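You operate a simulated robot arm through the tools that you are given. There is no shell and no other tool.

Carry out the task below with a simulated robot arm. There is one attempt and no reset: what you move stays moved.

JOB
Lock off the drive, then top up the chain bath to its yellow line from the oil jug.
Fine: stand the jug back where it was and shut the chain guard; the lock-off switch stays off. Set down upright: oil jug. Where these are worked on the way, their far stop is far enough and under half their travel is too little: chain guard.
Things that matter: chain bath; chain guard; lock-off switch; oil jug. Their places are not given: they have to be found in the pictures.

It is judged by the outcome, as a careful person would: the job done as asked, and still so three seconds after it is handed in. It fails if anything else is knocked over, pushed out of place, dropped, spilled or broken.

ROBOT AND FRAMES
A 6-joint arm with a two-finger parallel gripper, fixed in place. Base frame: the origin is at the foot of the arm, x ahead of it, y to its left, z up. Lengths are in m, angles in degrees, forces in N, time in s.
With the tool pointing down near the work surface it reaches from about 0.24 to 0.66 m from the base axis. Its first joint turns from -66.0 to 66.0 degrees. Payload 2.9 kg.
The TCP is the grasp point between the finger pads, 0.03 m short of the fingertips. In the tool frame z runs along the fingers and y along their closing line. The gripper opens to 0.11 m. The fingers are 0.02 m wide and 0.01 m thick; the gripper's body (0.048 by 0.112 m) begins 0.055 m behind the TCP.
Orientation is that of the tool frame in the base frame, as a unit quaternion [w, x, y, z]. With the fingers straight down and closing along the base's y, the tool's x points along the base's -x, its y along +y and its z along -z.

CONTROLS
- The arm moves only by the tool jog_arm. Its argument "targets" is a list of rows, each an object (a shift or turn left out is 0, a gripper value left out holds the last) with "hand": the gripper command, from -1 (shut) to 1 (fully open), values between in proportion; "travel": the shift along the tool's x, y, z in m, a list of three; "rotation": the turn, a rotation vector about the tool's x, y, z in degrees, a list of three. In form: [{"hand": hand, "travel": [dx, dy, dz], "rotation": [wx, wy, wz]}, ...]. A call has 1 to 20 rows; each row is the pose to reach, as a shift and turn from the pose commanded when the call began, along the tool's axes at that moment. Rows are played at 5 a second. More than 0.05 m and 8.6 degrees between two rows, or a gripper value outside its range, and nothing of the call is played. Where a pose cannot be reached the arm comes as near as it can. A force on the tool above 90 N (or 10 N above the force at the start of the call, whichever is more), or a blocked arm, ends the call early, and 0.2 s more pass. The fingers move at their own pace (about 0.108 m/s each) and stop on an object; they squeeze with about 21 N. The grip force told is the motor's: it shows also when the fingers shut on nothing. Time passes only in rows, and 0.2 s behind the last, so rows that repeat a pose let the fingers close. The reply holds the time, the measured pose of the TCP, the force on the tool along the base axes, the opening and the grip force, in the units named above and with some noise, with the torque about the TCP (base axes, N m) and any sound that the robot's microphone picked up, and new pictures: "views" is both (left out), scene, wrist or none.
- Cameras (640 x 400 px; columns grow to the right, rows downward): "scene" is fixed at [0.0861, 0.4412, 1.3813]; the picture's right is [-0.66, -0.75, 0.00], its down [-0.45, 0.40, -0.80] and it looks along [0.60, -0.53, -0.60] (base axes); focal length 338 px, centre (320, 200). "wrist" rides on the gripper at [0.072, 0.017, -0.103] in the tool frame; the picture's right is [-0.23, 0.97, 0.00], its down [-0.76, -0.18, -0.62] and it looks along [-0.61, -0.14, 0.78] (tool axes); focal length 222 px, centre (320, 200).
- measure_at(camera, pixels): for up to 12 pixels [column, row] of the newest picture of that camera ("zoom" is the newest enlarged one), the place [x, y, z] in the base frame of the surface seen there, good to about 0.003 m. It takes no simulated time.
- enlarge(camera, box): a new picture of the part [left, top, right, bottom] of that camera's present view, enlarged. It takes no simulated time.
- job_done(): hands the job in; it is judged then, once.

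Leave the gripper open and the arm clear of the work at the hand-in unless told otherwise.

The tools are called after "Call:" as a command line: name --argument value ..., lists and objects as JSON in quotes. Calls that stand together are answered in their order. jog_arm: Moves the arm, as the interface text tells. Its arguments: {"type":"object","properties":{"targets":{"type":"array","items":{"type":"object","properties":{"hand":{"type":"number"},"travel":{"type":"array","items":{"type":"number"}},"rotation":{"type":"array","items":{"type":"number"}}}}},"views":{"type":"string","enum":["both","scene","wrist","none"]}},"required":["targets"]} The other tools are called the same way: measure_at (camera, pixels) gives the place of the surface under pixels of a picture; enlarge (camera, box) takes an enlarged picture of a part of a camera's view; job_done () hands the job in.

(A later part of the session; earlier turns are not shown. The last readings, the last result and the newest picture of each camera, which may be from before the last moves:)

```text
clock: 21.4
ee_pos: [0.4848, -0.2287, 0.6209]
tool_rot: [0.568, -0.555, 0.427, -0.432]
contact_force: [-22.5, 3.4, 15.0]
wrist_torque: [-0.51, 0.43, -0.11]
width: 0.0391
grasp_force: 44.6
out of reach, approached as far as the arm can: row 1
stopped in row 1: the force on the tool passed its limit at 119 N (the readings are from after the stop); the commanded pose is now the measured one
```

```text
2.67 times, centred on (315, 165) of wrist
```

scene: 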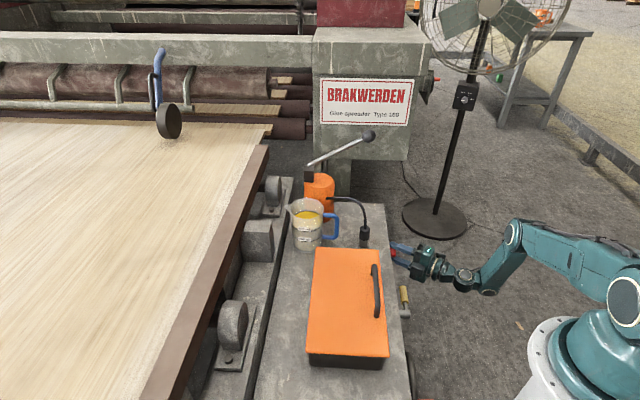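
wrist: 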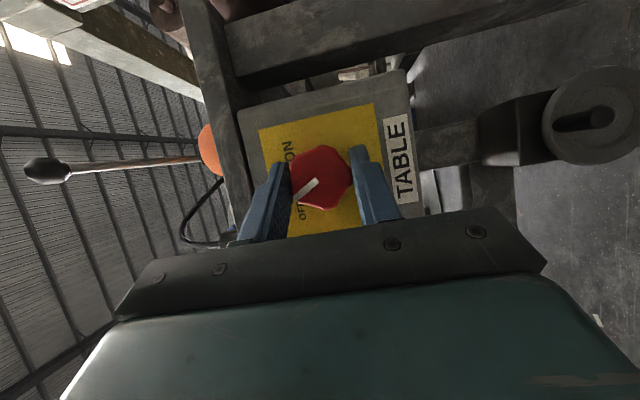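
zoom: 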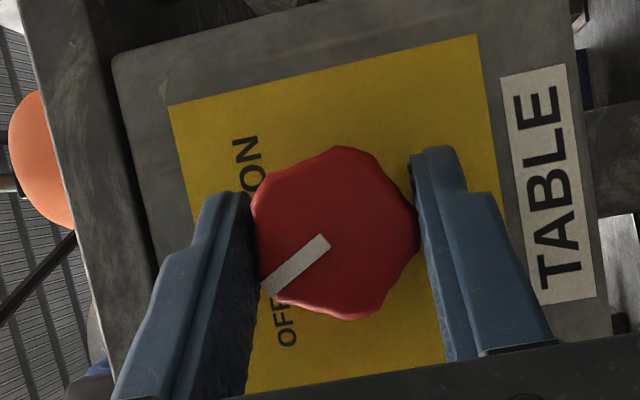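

The force limit tripped, perhaps at the switch's stop or the arm's reach. I'll release and look at the pointer.

Call:
jog_arm --targets '[{"hand": 0.3}, {"hand": 0.3}]' --views "wrist"

Call:
enlarge --camera "wrist" --box '[230, 90, 400, 240]'

```text
clock: 22.0
ee_pos: [0.4856, -0.2285, 0.6203]
tool_rot: [0.565, -0.557, 0.428, -0.432]
contact_force: [0.2, -1.0, 0.1]
wrist_torque: [0.01, 0.04, 0.02]
width: 0.0713
grasp_force: 0.0
```

wrist: 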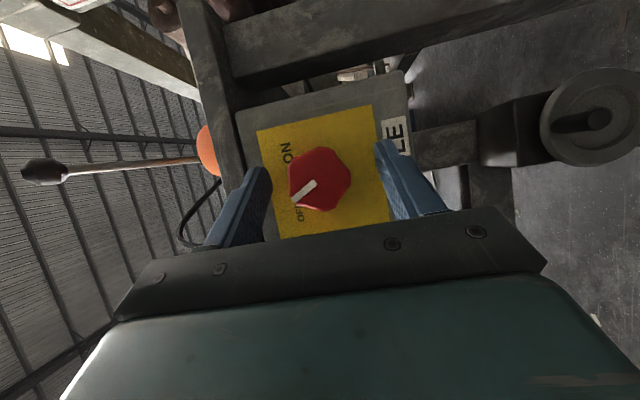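

```text
2.67 times, centred on (315, 165) of wrist
```

zoom: 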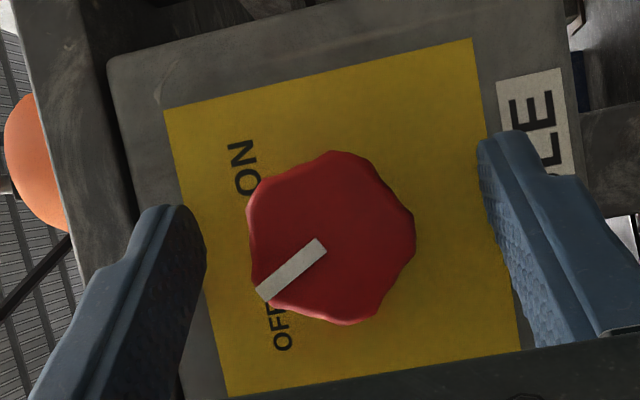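

The pointer now stands at about -28°, so OFF (about -45°) needs roughly 20° more. With the fingers open I'll rotate back 40° around the knob, re-grip on the next lobe alignment and finish the turn.

Call:
jog_arm --targets '[{"hand": 0.3, "travel": [-0.0004, -0.0014, -0.0004], "rotation": [-4.02, 0, 6.92]}, {"travel": [-0.0008, -0.0027, -0.0008], "rotation": [-8.04, 0, 13.84]}, {"travel": [-0.0011, -0.004, -0.0012], "rotation": [-12.06, 0, 20.76]}, {"travel": [-0.0015, -0.0053, -0.0015], "rotation": [-16.1, 0, 27.7]}, {"travel": [-0.0018, -0.0066, -0.0018], "rotation": [-20.1, 0, 34.6]}]' --views "wrist"

Call:
enlarge --camera "wrist" --box '[230, 90, 400, 240]'

```text
clock: 23.2
ee_pos: [0.4831, -0.2267, 0.6268]
tool_rot: [0.564, -0.493, 0.642, -0.163]
contact_force: [0.5, -0.2, 0.5]
wrist_torque: [-0.03, 0.01, 0.03]
width: 0.0714
grasp_force: 0.2
```

wrist: 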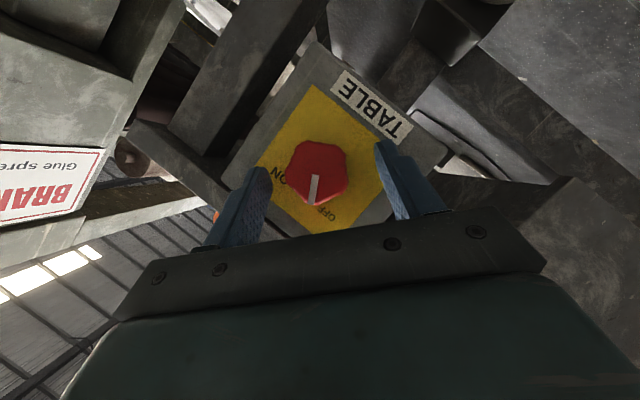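

```text
2.67 times, centred on (315, 165) of wrist
```

zoom: 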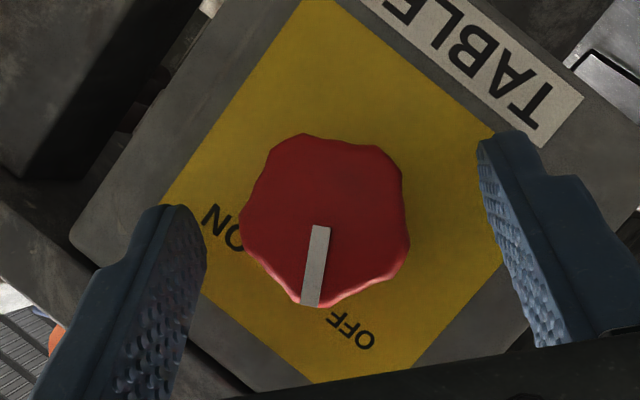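

The alignment is good. I'll close and turn about 24° further anticlockwise.

Call:
jog_arm --targets '[{"hand": -0.2}, {"hand": -1}, {"hand": -1}]' --views "none"

Call:
jog_arm --targets '[{"hand": -1, "travel": [0.0001, 0.0012, 0.0], "rotation": [3.02, 0, -5.2]}, {"travel": [0.0002, 0.0023, 0.0001], "rotation": [6.04, 0, -10.4]}, {"travel": [0.0005, 0.0034, 0.0003], "rotation": [9.05, 0, -15.6]}]' --views "wrist"

Call:
enlarge --camera "wrist" --box '[230, 90, 400, 240]'

```text
clock: 24.0
ee_pos: [0.4844, -0.2272, 0.6271]
tool_rot: [0.564, -0.494, 0.641, -0.165]
contact_force: [2.0, 0.5, 3.9]
wrist_torque: [-0.34, 0.29, 0.17]
width: 0.0395
grasp_force: 45.5
```

```text
clock: 24.8
ee_pos: [0.4834, -0.2259, 0.6241]
tool_rot: [0.574, -0.53, 0.553, -0.29]
contact_force: [11.6, -2.4, 9.3]
wrist_torque: [-0.04, 0.53, 0.72]
width: 0.0395
grasp_force: 45.2
```

wrist: 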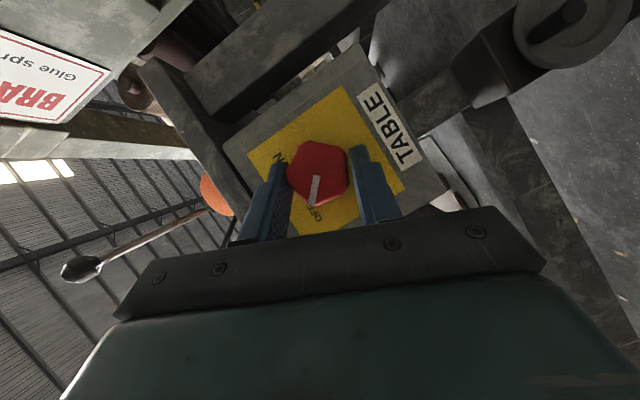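

```text
2.67 times, centred on (315, 165) of wrist
```

zoom: 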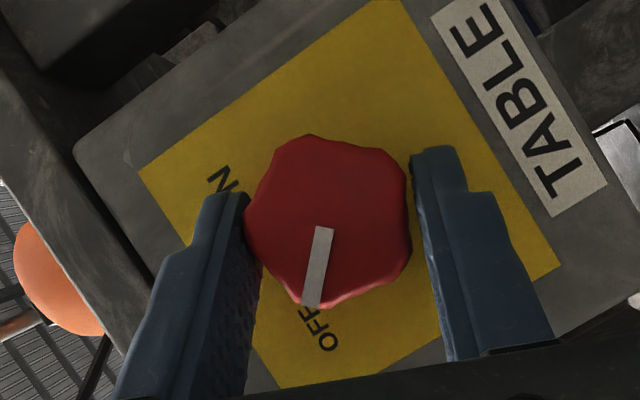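

The pointer is now on OFF (about -45 to -50°). I'll try a small extra nudge to check whether it's at its stop.

Call:
jog_arm --targets '[{"hand": -1, "travel": [0.0, 0.0006, 0.0], "rotation": [1.5, 0, -2.6]}, {"travel": [0.0001, 0.0011, 0.0], "rotation": [2.8, 0, -4.8]}]' --views "none"

Call:
jog_arm --targets '[{"hand": 0.3}, {"hand": 0.3}]' --views "wrist"

Call:
enlarge --camera "wrist" --box '[230, 90, 400, 240]'

```text
clock: 25.4
ee_pos: [0.4832, -0.2265, 0.6228]
tool_rot: [0.574, -0.538, 0.523, -0.327]
contact_force: [13.4, -2.1, 13.6]
wrist_torque: [-0.26, 0.55, 0.63]
width: 0.0385
grasp_force: 44.7
```

```text
clock: 26.0
ee_pos: [0.4816, -0.2251, 0.6218]
tool_rot: [0.572, -0.54, 0.525, -0.325]
contact_force: [0.6, -1.6, -0.5]
wrist_torque: [0.0, 0.01, 0.01]
width: 0.0716
grasp_force: 0.0
```

wrist: 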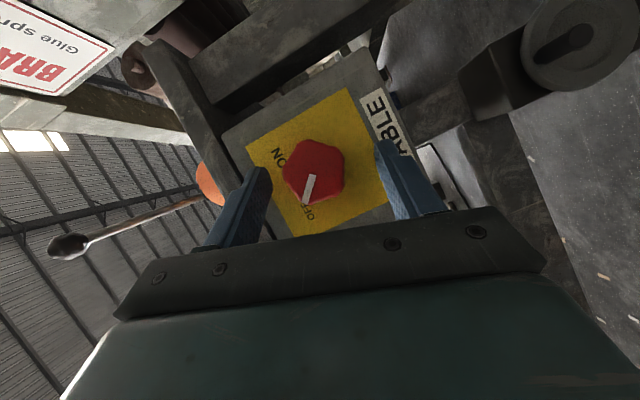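

```text
2.67 times, centred on (315, 165) of wrist
```

zoom: 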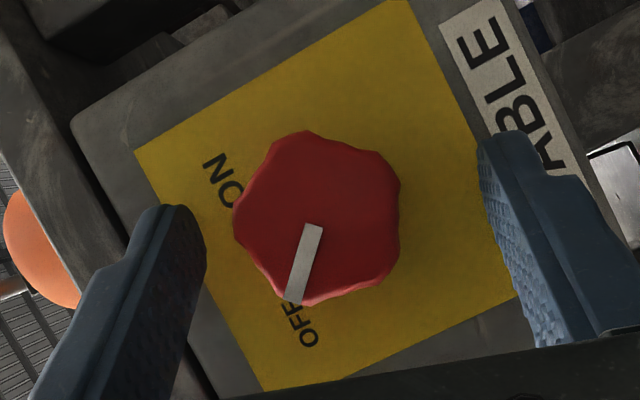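

The pointer now reads roughly -47°, right at OFF. I'll retreat along the tool axis and confirm from a clearer view.

Call:
jog_arm --targets '[{"hand": 0.3, "travel": [0, 0, -0.03]}, {"travel": [0, 0, -0.06]}, {"travel": [0, 0, -0.09]}]' --views "wrist"

Call:
enlarge --camera "wrist" --box '[230, 60, 400, 210]'

```text
clock: 26.8
ee_pos: [0.4092, -0.2465, 0.6333]
tool_rot: [0.574, -0.539, 0.523, -0.327]
contact_force: [-0.9, -0.3, 0.0]
wrist_torque: [0.02, -0.01, 0.06]
width: 0.0713
grasp_force: 0.0
out of reach, approached as far as the arm can: row 3
```

wrist: 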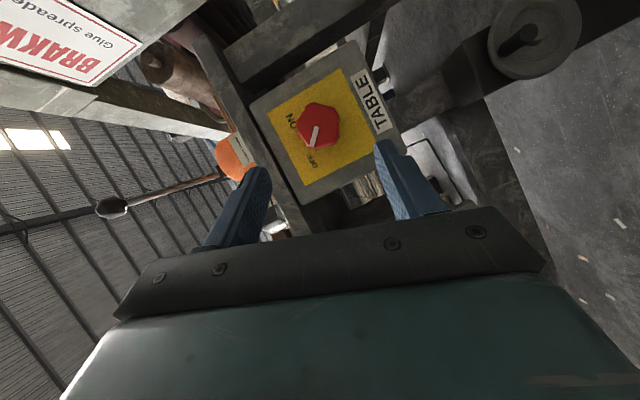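

```text
2.67 times, centred on (315, 135) of wrist
```

zoom: 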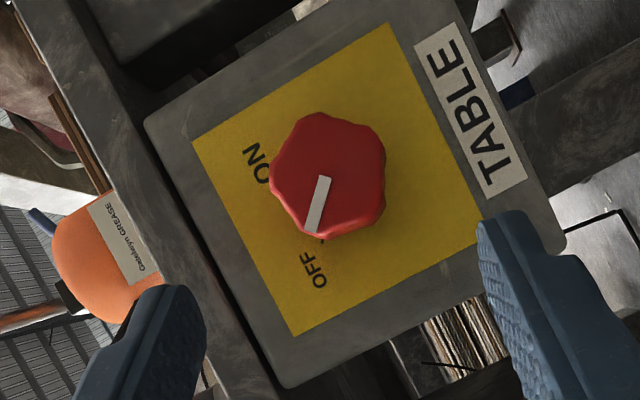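

The pointer lines up with the OFF tick, so the drive is locked off. Now I'll lift clear and bring the tool back to pointing down, to deal with the guard.

Call:
jog_arm --targets '[{"hand": 0.3, "travel": [-0.0068, -0.0262, -0.0035], "rotation": [-6.08, 4.72, 3.47]}, {"travel": [-0.0135, -0.0524, -0.007], "rotation": [-12.15, 9.44, 6.95]}, {"travel": [-0.0203, -0.0785, -0.0105], "rotation": [-18.2, 14.15, 10.4]}, {"travel": [-0.027, -0.1047, -0.014], "rotation": [-24.3, 18.9, 13.9]}, {"travel": [-0.0338, -0.131, -0.0175], "rotation": [-30.4, 23.6, 17.4]}, {"travel": [-0.0405, -0.157, -0.021], "rotation": [-36.5, 28.3, 20.8]}, {"travel": [-0.0473, -0.183, -0.0244], "rotation": [-42.5, 33.0, 24.3]}, {"travel": [-0.054, -0.2095, -0.028], "rotation": [-48.6, 37.7, 27.8]}, {"travel": [-0.061, -0.236, -0.0314], "rotation": [-54.7, 42.5, 31.3]}, {"travel": [-0.0675, -0.262, -0.035], "rotation": [-60.8, 47.2, 34.7]}, {"travel": [-0.0743, -0.288, -0.0384], "rotation": [-66.85, 51.9, 38.2]}]' --views "both"

```text
clock: 29.2
ee_pos: [0.41, -0.2469, 0.9325]
tool_rot: [-0.002, -0.381, 0.925, 0.0]
contact_force: [-0.2, -0.2, 0.6]
wrist_torque: [0.01, -0.03, -0.03]
width: 0.0718
grasp_force: 0.0
```

scene: 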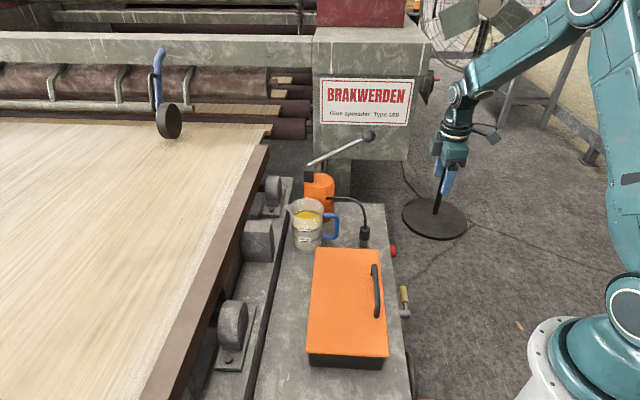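
wrist: 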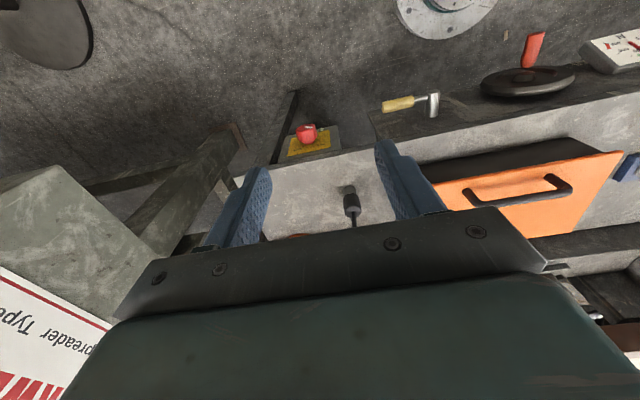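

Next is the guard. I'll move above its handle, with the fingers turned so they close across the bar.

Call:
jog_arm --targets '[{"hand": 0.3, "travel": [-0.0141, 0.0202, -0.003], "rotation": [0, 0, 8.18]}, {"travel": [-0.0282, 0.0405, -0.006], "rotation": [0, 0, 16.36]}, {"travel": [-0.0423, 0.0607, -0.008], "rotation": [0, 0, 24.5]}, {"travel": [-0.0564, 0.081, -0.011], "rotation": [0, 0, 32.7]}, {"travel": [-0.0705, 0.101, -0.014], "rotation": [0, 0, 40.9]}, {"travel": [-0.0846, 0.1215, -0.016], "rotation": [0, 0, 49.1]}, {"travel": [-0.0986, 0.1417, -0.019], "rotation": [0, 0, 57.2]}, {"travel": [-0.1127, 0.162, -0.022], "rotation": [0, 0, 65.4]}, {"travel": [-0.1268, 0.182, -0.025], "rotation": [0, 0, 73.6]}, {"travel": [-0.141, 0.2025, -0.027], "rotation": [0, 0, 81.8]}, {"travel": [-0.155, 0.2227, -0.03], "rotation": [0, 0, 89.8]}]' --views "both"

```text
clock: 31.6
ee_pos: [0.3609, 0.02, 0.9632]
tool_rot: [-0.001, 0.382, 0.924, 0.001]
contact_force: [0.2, -0.3, 0.3]
wrist_torque: [-0.04, -0.02, -0.02]
width: 0.0716
grasp_force: 0.1
```

scene: 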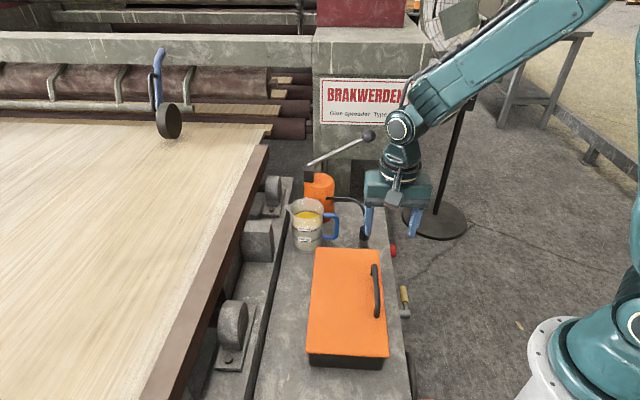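
wrist: 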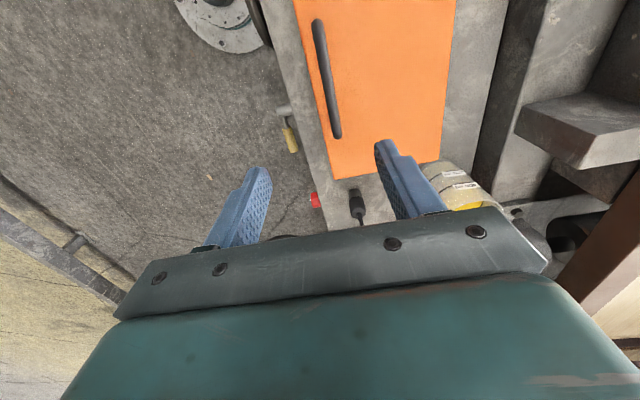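

I'll measure the handle and the lid, and look for the hinge along the far edge.

Call:
measure_at --camera "wrist" --pixels '[[318, 25], [322, 50], [327, 80], [332, 110], [336, 134], [333, 175], [437, 157], [442, 100], [448, 40], [305, 40], [365, 100], [465, 100]]'

Call:
enlarge --camera "wrist" --box '[280, 0, 520, 200]'

```text
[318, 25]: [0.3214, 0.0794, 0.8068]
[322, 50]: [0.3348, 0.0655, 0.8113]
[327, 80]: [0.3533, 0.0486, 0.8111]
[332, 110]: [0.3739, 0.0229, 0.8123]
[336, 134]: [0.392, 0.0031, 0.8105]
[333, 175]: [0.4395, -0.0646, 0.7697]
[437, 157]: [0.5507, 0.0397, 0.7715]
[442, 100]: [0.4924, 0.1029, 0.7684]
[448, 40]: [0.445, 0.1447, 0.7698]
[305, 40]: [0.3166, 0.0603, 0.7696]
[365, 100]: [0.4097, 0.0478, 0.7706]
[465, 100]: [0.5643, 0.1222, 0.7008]
```

```text
2.00 times, centred on (400, 100) of wrist
```

zoom: 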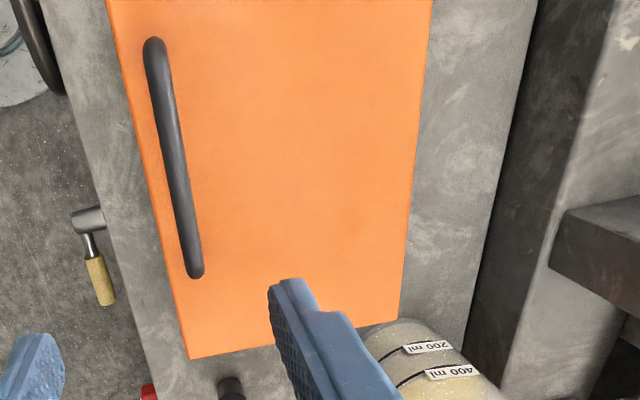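

The handle bar is centred at about u=0.282, v=0.223, with its top at z≈0.811. The lid spans u 0.264–0.419, so the hinge is presumably along its far edge. I'll descend onto the handle.

Call:
jog_arm --targets '[{"hand": 0.3, "travel": [0.0181, 0.0126, 0.04]}, {"travel": [0.0181, 0.0126, 0.08]}, {"travel": [0.0181, 0.0126, 0.12]}, {"travel": [0.0181, 0.0126, 0.1532]}, {"hand": -1, "travel": [0.0181, 0.0126, 0.1532]}, {"hand": -1, "travel": [0.0181, 0.0126, 0.1532]}]' --views "both"

```text
clock: 33.0
ee_pos: [0.3573, 0.043, 0.8093]
tool_rot: [-0.001, 0.381, 0.924, 0.0]
contact_force: [0.7, 1.4, -4.3]
wrist_torque: [-0.27, -0.21, -0.2]
width: 0.0119
grasp_force: 44.9
```

scene: 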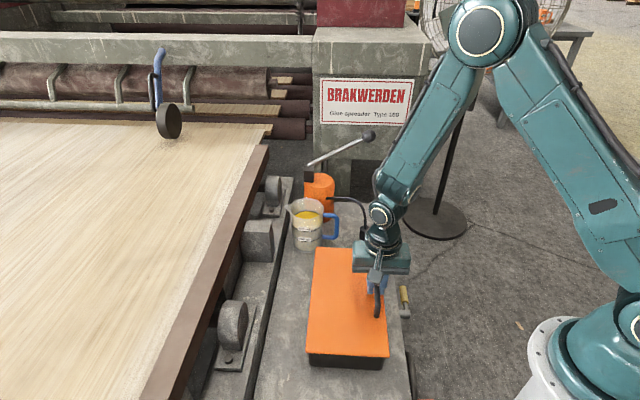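
wrist: 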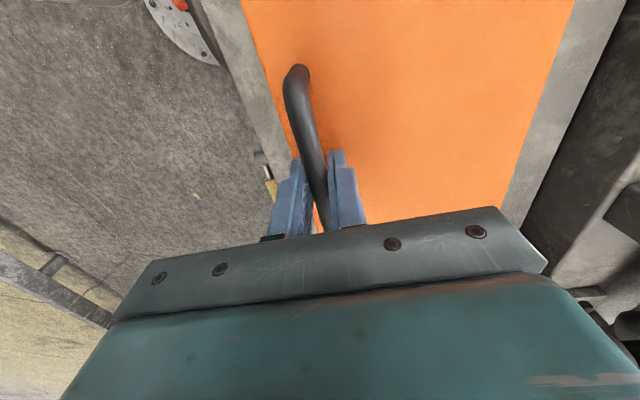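

The bar is gripped at 12 mm. I'll lift the lid gently along an arc about the far edge, 10° first.

Call:
jog_arm --targets '[{"hand": -1, "travel": [0, 0.0015, -0.006]}, {"travel": [0, 0.004, -0.0117]}, {"travel": [0, 0.0065, -0.0175]}, {"travel": [0, 0.009, -0.023]}]' --views "both"

```text
clock: 34.0
ee_pos: [0.363, 0.0485, 0.833]
tool_rot: [-0.002, 0.382, 0.924, -0.001]
contact_force: [2.3, -1.8, -5.7]
wrist_torque: [0.04, 0.24, -0.37]
width: 0.0118
grasp_force: 44.9
```

scene: 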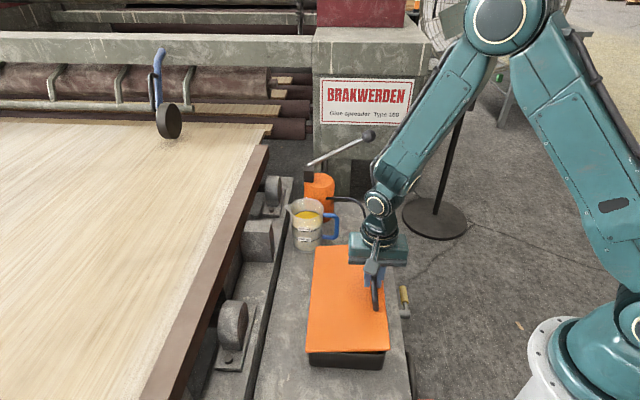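
wrist: 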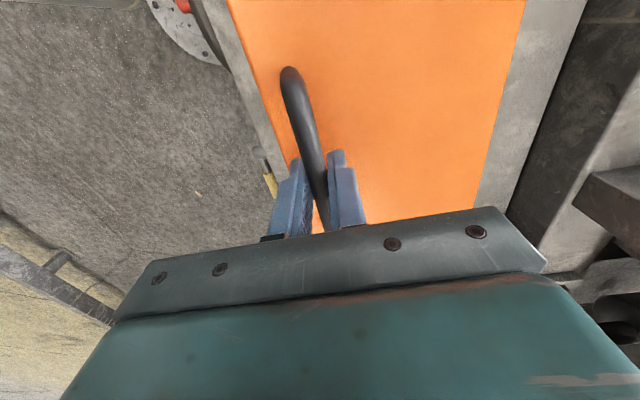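

The lid swings up with little force, so the hinge is indeed at the far edge. I'll continue to about 45°.

Call:
jog_arm --targets '[{"hand": -1, "travel": [0, 0.006, -0.0108]}, {"travel": [0, 0.0129, -0.0211]}, {"travel": [0, 0.0206, -0.0308]}, {"travel": [0, 0.0292, -0.0396]}, {"travel": [0, 0.0385, -0.0478]}, {"travel": [0, 0.0485, -0.055]}, {"travel": [0, 0.0591, -0.0615]}]' --views "both"

```text
clock: 35.6
ee_pos: [0.4047, 0.0899, 0.8958]
tool_rot: [-0.001, 0.382, 0.924, 0.0]
contact_force: [-19.0, -16.4, 37.3]
wrist_torque: [-0.11, 0.1, -0.61]
width: 0.0119
grasp_force: 45.2
```

scene: 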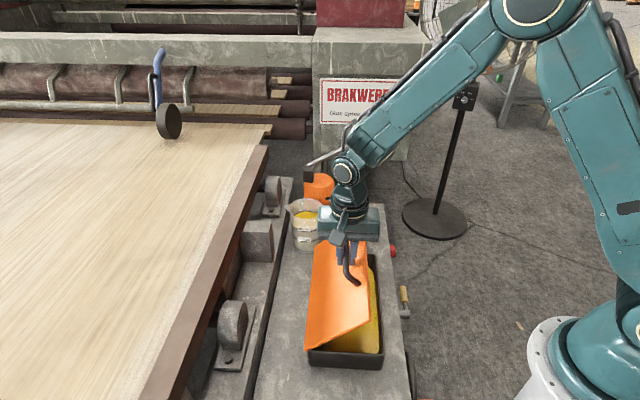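
wrist: 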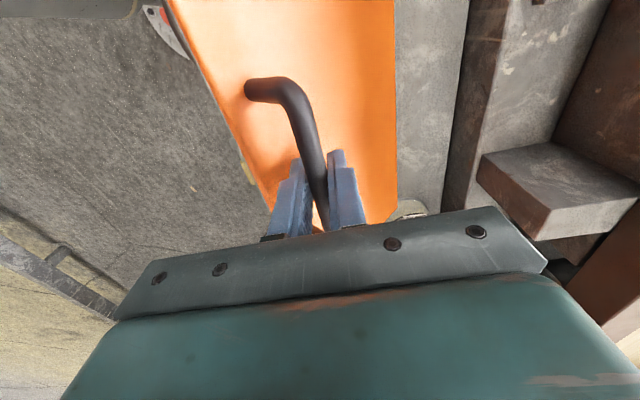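

The force points outward along the lid, so I'm cutting slightly inside its true arc. I'll measure the lid's plane to refine the hinge position.

Call:
measure_at --camera "wrist" --pixels '[[200, 50], [350, 20], [350, 60], [390, 100], [300, 20], [230, 120], [392, 200], [395, 20], [380, 150]]'

Call:
measure_at --camera "scene" --pixels '[[312, 345], [330, 320], [345, 280], [360, 325], [320, 240], [372, 315]]'

```text
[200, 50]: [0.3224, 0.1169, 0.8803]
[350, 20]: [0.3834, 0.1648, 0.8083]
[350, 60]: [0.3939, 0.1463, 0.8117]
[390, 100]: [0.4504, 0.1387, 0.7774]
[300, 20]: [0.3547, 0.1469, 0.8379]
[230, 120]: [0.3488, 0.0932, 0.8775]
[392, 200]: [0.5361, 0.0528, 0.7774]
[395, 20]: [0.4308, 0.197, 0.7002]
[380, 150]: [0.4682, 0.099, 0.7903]
```

```text
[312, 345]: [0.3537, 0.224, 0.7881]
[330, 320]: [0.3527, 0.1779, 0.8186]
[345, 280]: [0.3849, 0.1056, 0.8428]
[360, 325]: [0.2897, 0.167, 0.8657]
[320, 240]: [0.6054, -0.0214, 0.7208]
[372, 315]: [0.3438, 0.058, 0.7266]
```

The lid is at 44°, which puts the hinge at about u=0.422, z=0.765. I'll relieve the preload and follow the corrected arc to about 68°.

Call:
jog_arm --targets '[{"hand": -1, "travel": [0, -0.0022, -0.0014]}, {"travel": [0, 0.0068, -0.0062]}, {"travel": [0, 0.016, -0.0102]}, {"travel": [0, 0.0256, -0.0138]}, {"travel": [0, 0.0352, -0.0165]}, {"travel": [0, 0.0452, -0.0186]}, {"travel": [0, 0.0552, -0.02]}]' --views "both"

```text
clock: 37.2
ee_pos: [0.4436, 0.1317, 0.914]
tool_rot: [0.0, 0.382, 0.924, 0.0]
contact_force: [-0.4, -5.4, 0.7]
wrist_torque: [-0.27, -0.09, -0.69]
width: 0.0113
grasp_force: 45.1
```

scene: 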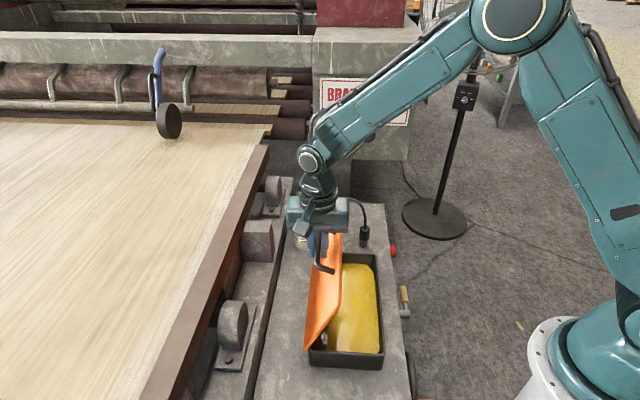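
wrist: 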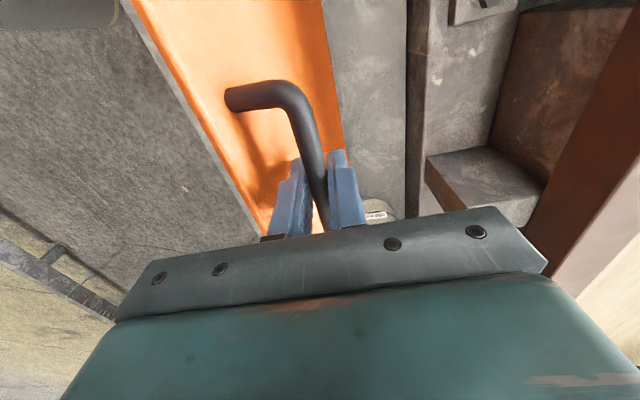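

Forces are small. I'll continue to about 100°, watching for the stop.

Call:
jog_arm --targets '[{"hand": -1, "travel": [0, 0.0101, -0.0008]}, {"travel": [0, 0.0203, -0.0008]}, {"travel": [0, 0.0304, 0.0]}, {"travel": [0, 0.0404, 0.0014]}, {"travel": [0, 0.0503, 0.0035]}, {"travel": [0, 0.0601, 0.0063]}]' --views "both"

```text
clock: 38.6
ee_pos: [0.4863, 0.1715, 0.9082]
tool_rot: [-0.001, 0.382, 0.924, 0.0]
contact_force: [2.7, -3.3, 7.2]
wrist_torque: [-0.45, -0.33, -0.8]
width: 0.0116
grasp_force: 44.8
```

scene: 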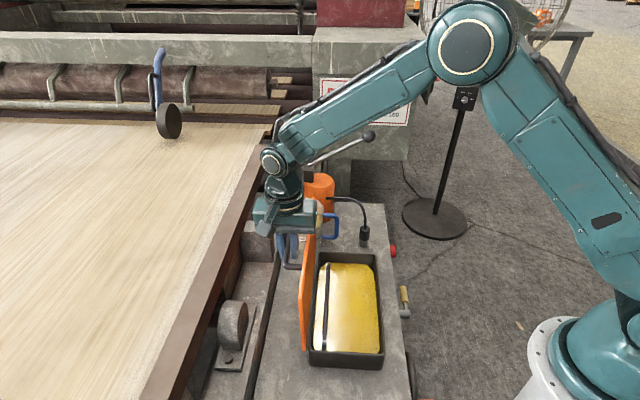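
wrist: 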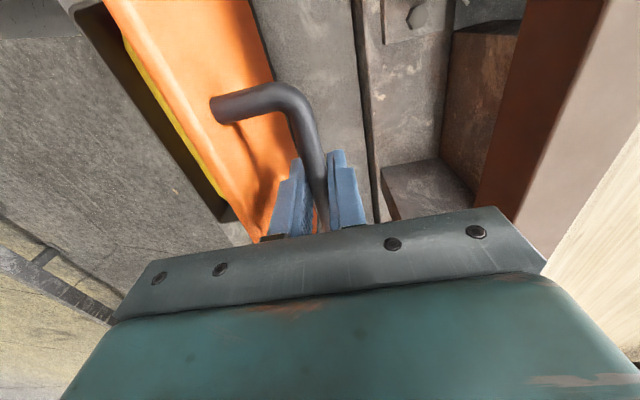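

The lid is at about 92° and the bath of yellow oil is visible. I'll push on slowly to find its stop.

Call:
jog_arm --targets '[{"hand": -1, "travel": [0, 0.0095, 0.0035]}, {"travel": [0, 0.0187, 0.0075]}, {"travel": [0, 0.0276, 0.0123]}]' --views "both"

```text
clock: 39.4
ee_pos: [0.5021, 0.1882, 0.898]
tool_rot: [-0.003, 0.384, 0.923, -0.003]
contact_force: [-27.4, -27.1, 37.3]
wrist_torque: [-0.16, -0.07, -0.92]
width: 0.0117
grasp_force: 44.9
```

scene: 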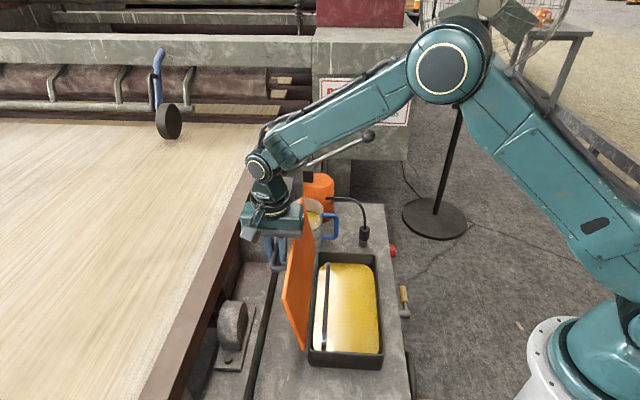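
wrist: 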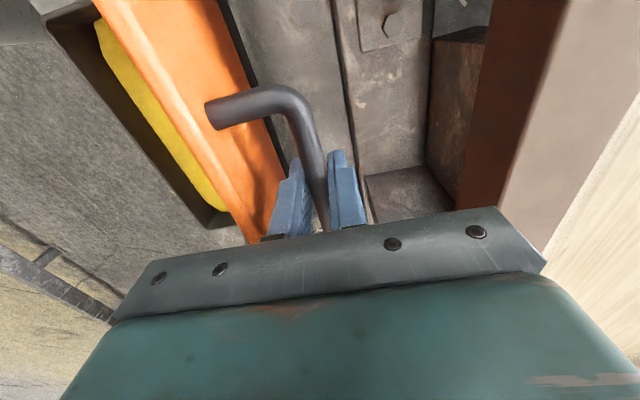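

The stop is at about 100°, past vertical. I'll ease off slightly, open the fingers just a little so the inner finger doesn't push the lid, and see whether it stays.

Call:
jog_arm --targets '[{"hand": -1, "travel": [0, -0.0025, -0.0025]}, {"hand": -1, "travel": [0, -0.003, -0.003]}, {"hand": -0.5, "travel": [0, -0.003, -0.003]}, {"hand": -0.5, "travel": [0, -0.003, -0.003]}]' --views "wrist"

```text
clock: 40.4
ee_pos: [0.5043, 0.1914, 0.8982]
tool_rot: [-0.002, 0.38, 0.925, 0.001]
contact_force: [0.1, 0.6, -0.6]
wrist_torque: [0.01, 0.01, 0.01]
width: 0.0276
grasp_force: 0.0
```

wrist: 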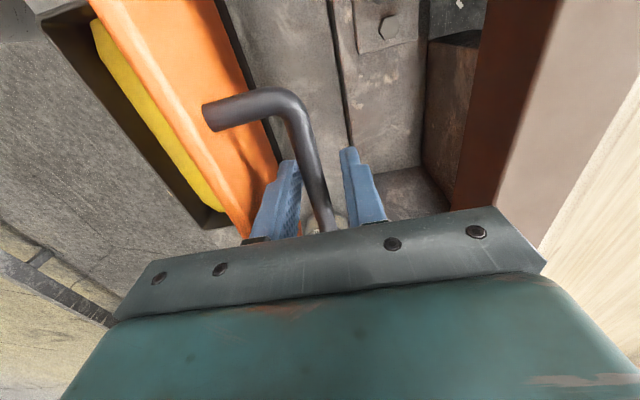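

The lid stays put. Now I'll lift straight up, clear of the handle.

Call:
jog_arm --targets '[{"hand": -0.5, "travel": [0, 0, -0.03]}, {"travel": [0, 0, -0.07]}, {"travel": [0, 0, -0.11]}, {"travel": [0, 0, -0.15]}]' --views "both"

```text
clock: 41.4
ee_pos: [0.504, 0.1889, 1.0477]
tool_rot: [-0.001, 0.381, 0.925, -0.001]
contact_force: [0.3, 0.1, 0.5]
wrist_torque: [0.01, -0.01, 0.02]
width: 0.0275
grasp_force: 0.1
```

scene: 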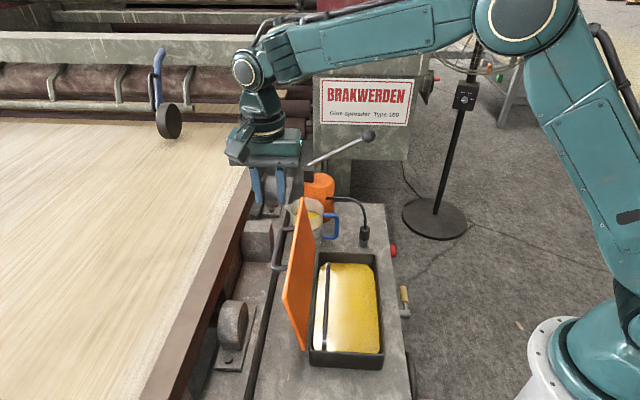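
wrist: 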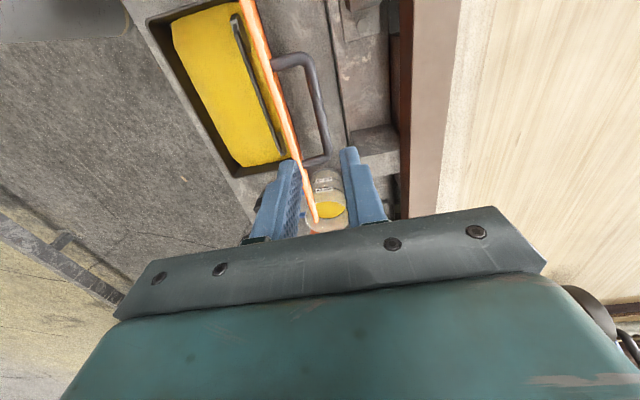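

The lid holds open on its own. I'll look at the bath interior for the yellow line.

Call:
enlarge --camera "scene" --box '[290, 230, 410, 380]'

Call:
enlarge --camera "wrist" --box '[140, 0, 300, 190]'

Call:
measure_at --camera "scene" --pixels '[[350, 300], [345, 340], [365, 345], [340, 270], [368, 275], [326, 300], [318, 260], [380, 255], [385, 355], [308, 357], [325, 340], [312, 355]]'

```text
2.67 times, centred on (350, 305) of scene
```

zoom: 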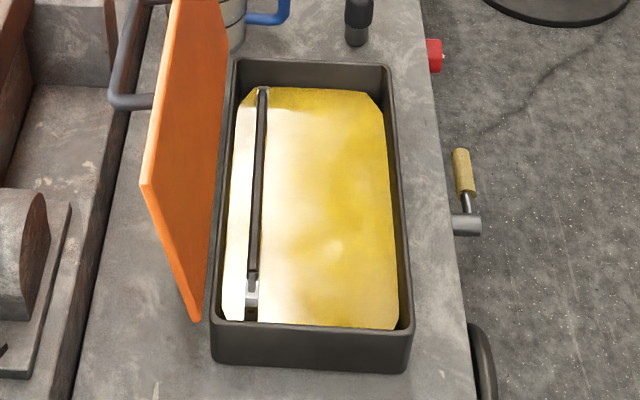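

```text
2.11 times, centred on (220, 95) of wrist
```

zoom: 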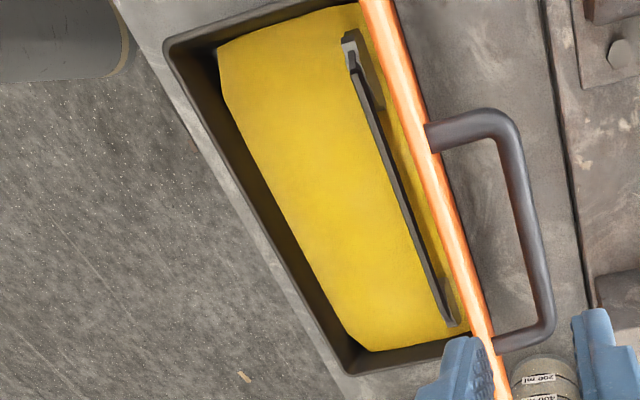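

```text
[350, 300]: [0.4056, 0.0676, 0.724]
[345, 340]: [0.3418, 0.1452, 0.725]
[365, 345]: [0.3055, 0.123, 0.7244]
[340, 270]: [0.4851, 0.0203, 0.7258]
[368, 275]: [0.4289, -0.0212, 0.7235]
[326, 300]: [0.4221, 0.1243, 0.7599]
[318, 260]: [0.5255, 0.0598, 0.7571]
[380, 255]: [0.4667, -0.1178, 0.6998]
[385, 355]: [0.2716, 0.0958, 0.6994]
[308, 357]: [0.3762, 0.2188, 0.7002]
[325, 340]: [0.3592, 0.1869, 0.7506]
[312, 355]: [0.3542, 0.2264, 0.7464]
```

Call:
enlarge --camera "scene" --box '[368, 250, 390, 360]'

Call:
enlarge --camera "scene" --box '[365, 310, 395, 365]'

Call:
enlarge --camera "scene" --box '[365, 305, 397, 325]'

Call:
enlarge --camera "scene" --box '[365, 330, 397, 360]'

Call:
enlarge --camera "scene" --box '[360, 320, 400, 360]'

Call:
enlarge --camera "scene" --box '[365, 325, 372, 330]'

Call:
enlarge --camera "scene" --box '[300, 320, 345, 360]'

Call:
enlarge --camera "wrist" --box '[215, 0, 290, 60]'

```text
3.64 times, centred on (379, 305) of scene
```

zoom: 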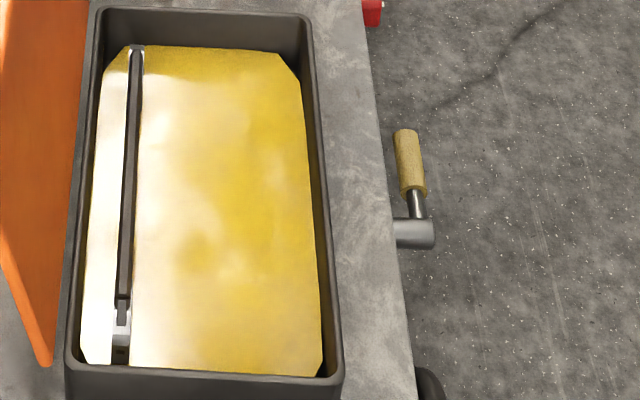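

```text
7.27 times, centred on (380, 338) of scene
```

zoom: 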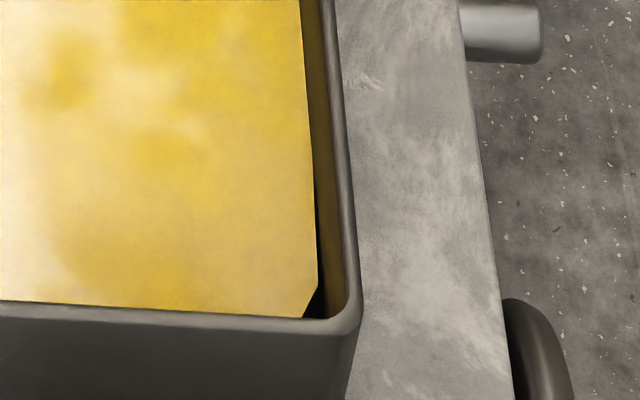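

```text
16.00 times, centred on (381, 315) of scene
```

zoom: 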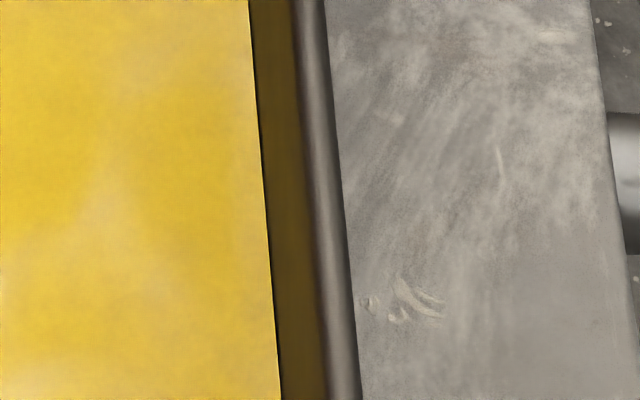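

```text
13.33 times, centred on (381, 345) of scene
```

zoom: 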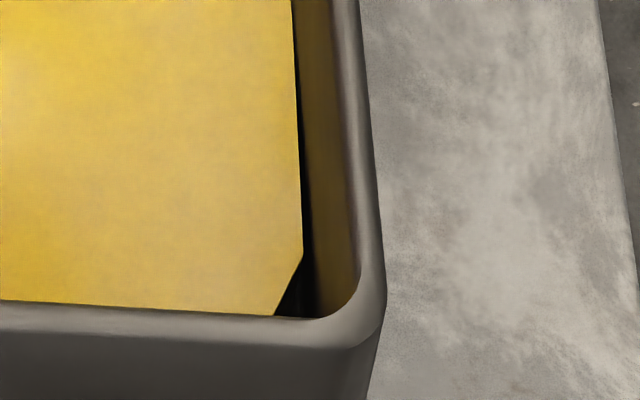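

```text
10.00 times, centred on (380, 340) of scene
```

zoom: 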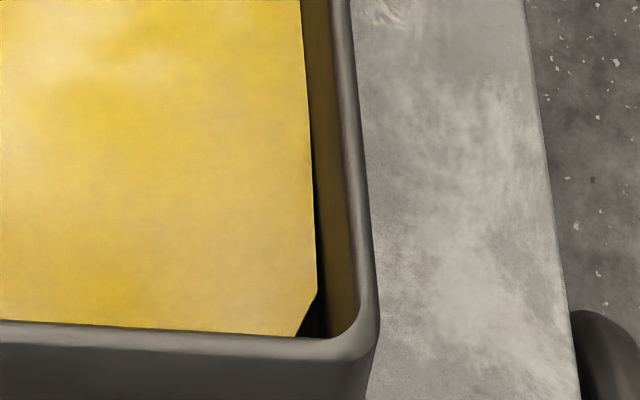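

```text
16.00 times, centred on (368, 328) of scene
```

zoom: 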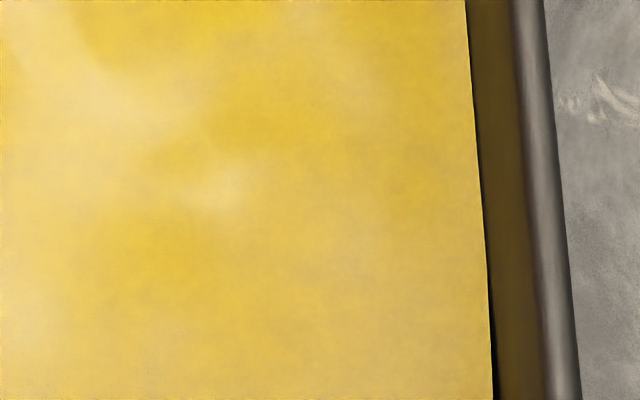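

```text
10.00 times, centred on (322, 340) of scene
```

zoom: 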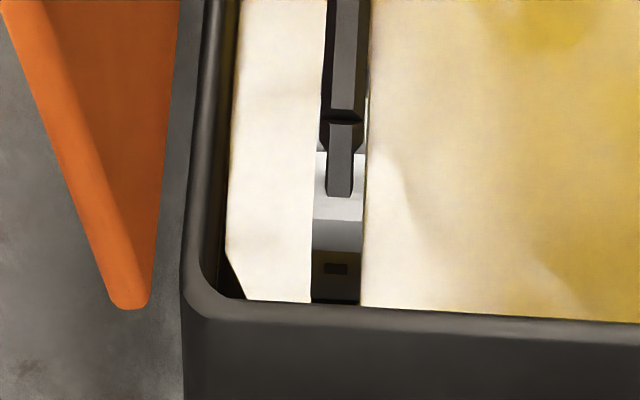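

```text
6.67 times, centred on (252, 30) of wrist
```

zoom: 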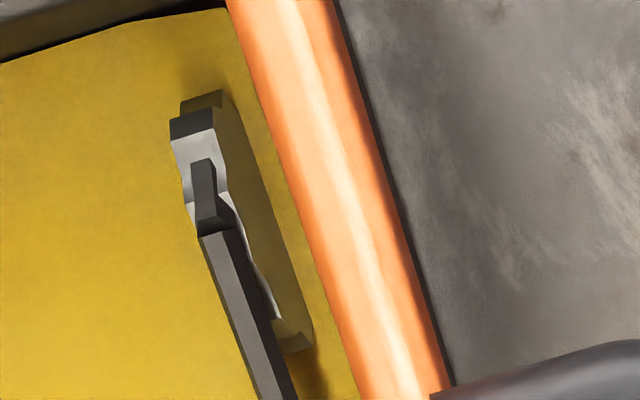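

I don't see a line on the walls visible from here. I'll swing the arm round to view the bath from the robot side, which shows the far inner wall.

Call:
jog_arm --targets '[{"hand": -0.5, "travel": [0, -0.029, 0], "rotation": [0, 0, -8.18]}, {"travel": [0, -0.058, 0], "rotation": [0, 0, -16.36]}, {"travel": [0, -0.087, 0], "rotation": [0, 0, -24.5]}, {"travel": [0, -0.116, 0], "rotation": [0, 0, -32.7]}, {"travel": [0, -0.145, 0], "rotation": [0, 0, -40.9]}, {"travel": [0, -0.174, 0.016], "rotation": [0, 0, -49.1]}, {"travel": [0, -0.203, 0.033], "rotation": [0, 0, -57.3]}, {"travel": [0, -0.232, 0.049], "rotation": [0, 0, -65.4]}, {"travel": [0, -0.261, 0.065], "rotation": [0, 0, -73.6]}, {"travel": [0, -0.29, 0.082], "rotation": [0, 0, -81.8]}, {"travel": [0.003, -0.3196, 0.098], "rotation": [0, 0, -90]}]' --views "both"

```text
clock: 43.8
ee_pos: [0.2759, -0.0348, 0.9504]
tool_rot: [0.0, -0.385, 0.923, 0.001]
contact_force: [0.8, 0.1, -0.4]
wrist_torque: [0.02, -0.02, 0.0]
width: 0.0274
grasp_force: 0.0
```

scene: 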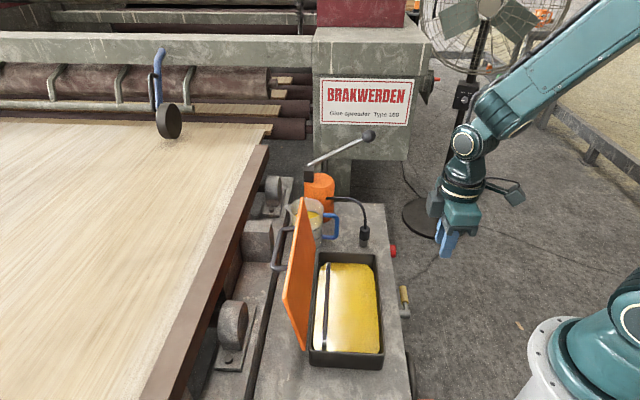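
wrist: 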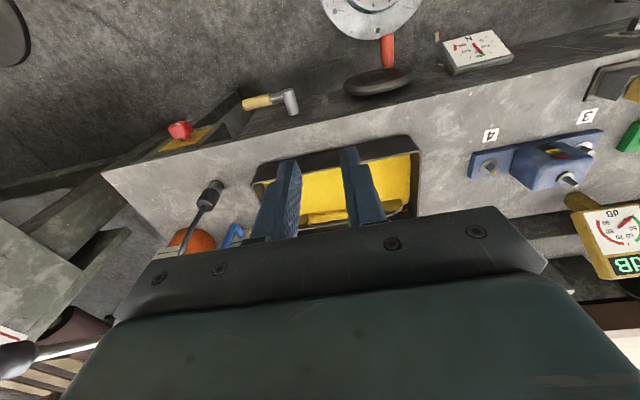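

Call:
enlarge --camera "wrist" --box '[240, 125, 430, 245]'

```text
3.33 times, centred on (335, 185) of wrist
```

zoom: 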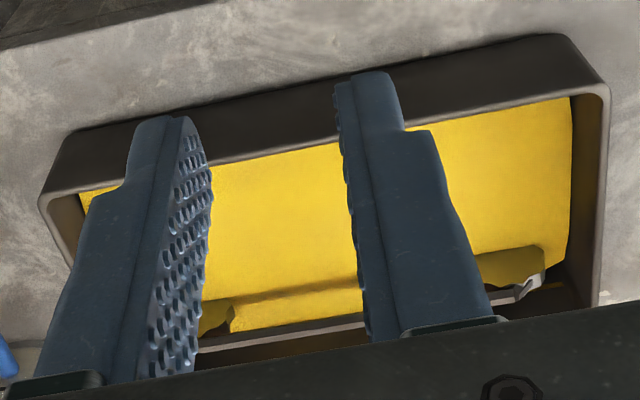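

The gripper hides the far wall. I'll open the fingers and pitch the tool 20° forward.

Call:
jog_arm --targets '[{"hand": 1, "travel": [0.01, 0, -0.01], "rotation": [0, -7, 0]}, {"travel": [0.02, 0, -0.02], "rotation": [0, -14, 0]}, {"travel": [0.03, 0, -0.03], "rotation": [0, -21, 0]}]' --views "wrist"

Call:
enlarge --camera "wrist" --box '[220, 60, 440, 220]'

```text
clock: 44.6
ee_pos: [0.2546, -0.0574, 0.9812]
tool_rot: [0.167, -0.378, 0.908, 0.071]
contact_force: [-0.1, 0.1, 0.5]
wrist_torque: [0.02, 0.0, -0.01]
width: 0.11
grasp_force: 0.0
```

wrist: 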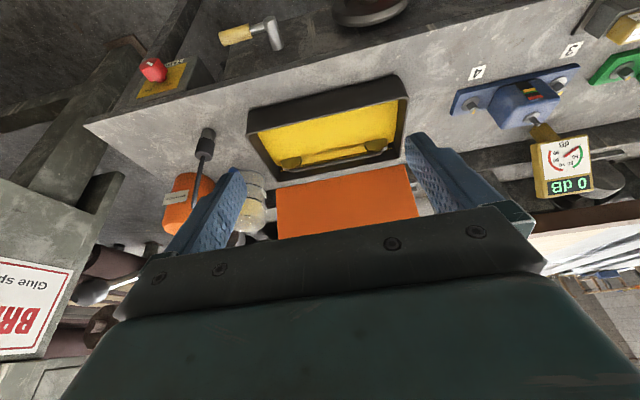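

```text
2.50 times, centred on (330, 140) of wrist
```

zoom: 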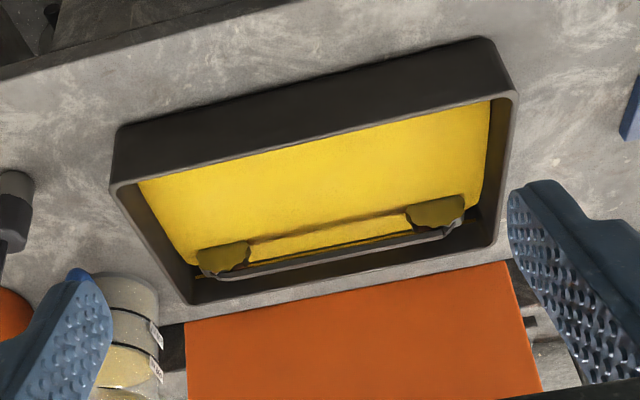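

Call:
enlarge --camera "wrist" --box '[270, 130, 420, 190]'

Call:
enlarge --camera "wrist" --box '[350, 80, 420, 180]'

Call:
enlarge --camera "wrist" --box '[240, 90, 310, 190]'

Call:
enlarge --camera "scene" --box '[312, 245, 385, 285]'

```text
4.27 times, centred on (345, 160) of wrist
```

zoom: 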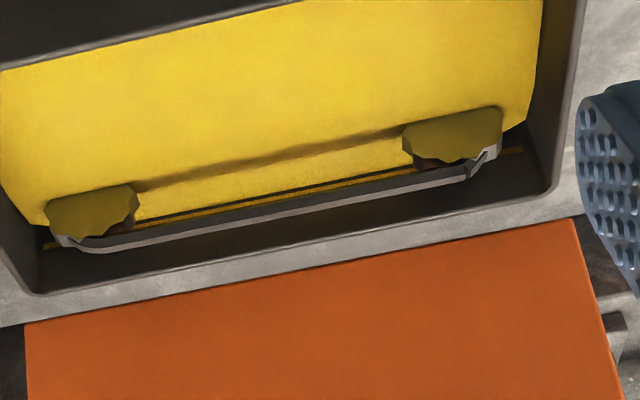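

```text
4.00 times, centred on (385, 130) of wrist
```

zoom: 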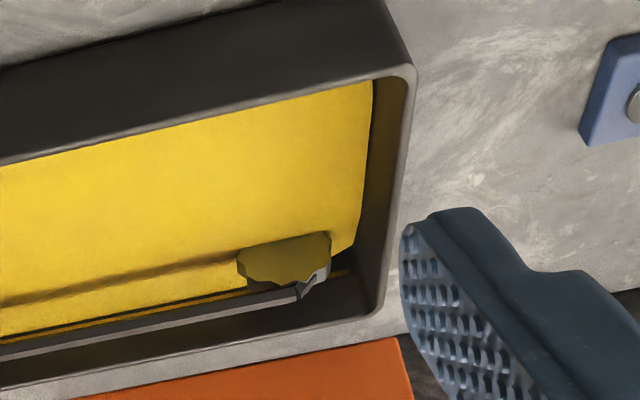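

```text
4.00 times, centred on (275, 140) of wrist
```

zoom: 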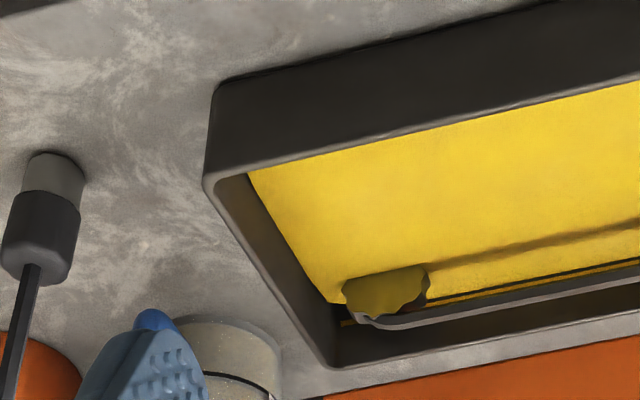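

```text
8.77 times, centred on (348, 265) of scene
```

zoom: 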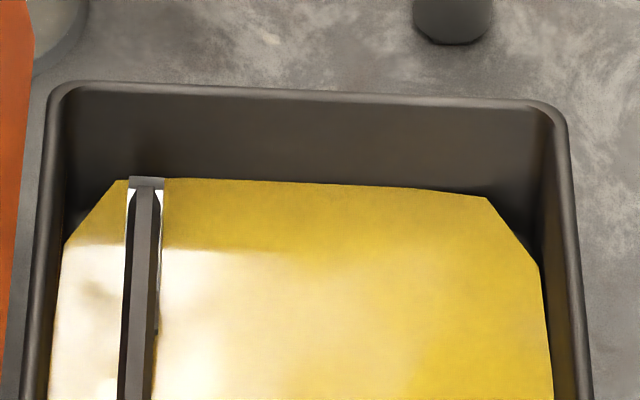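

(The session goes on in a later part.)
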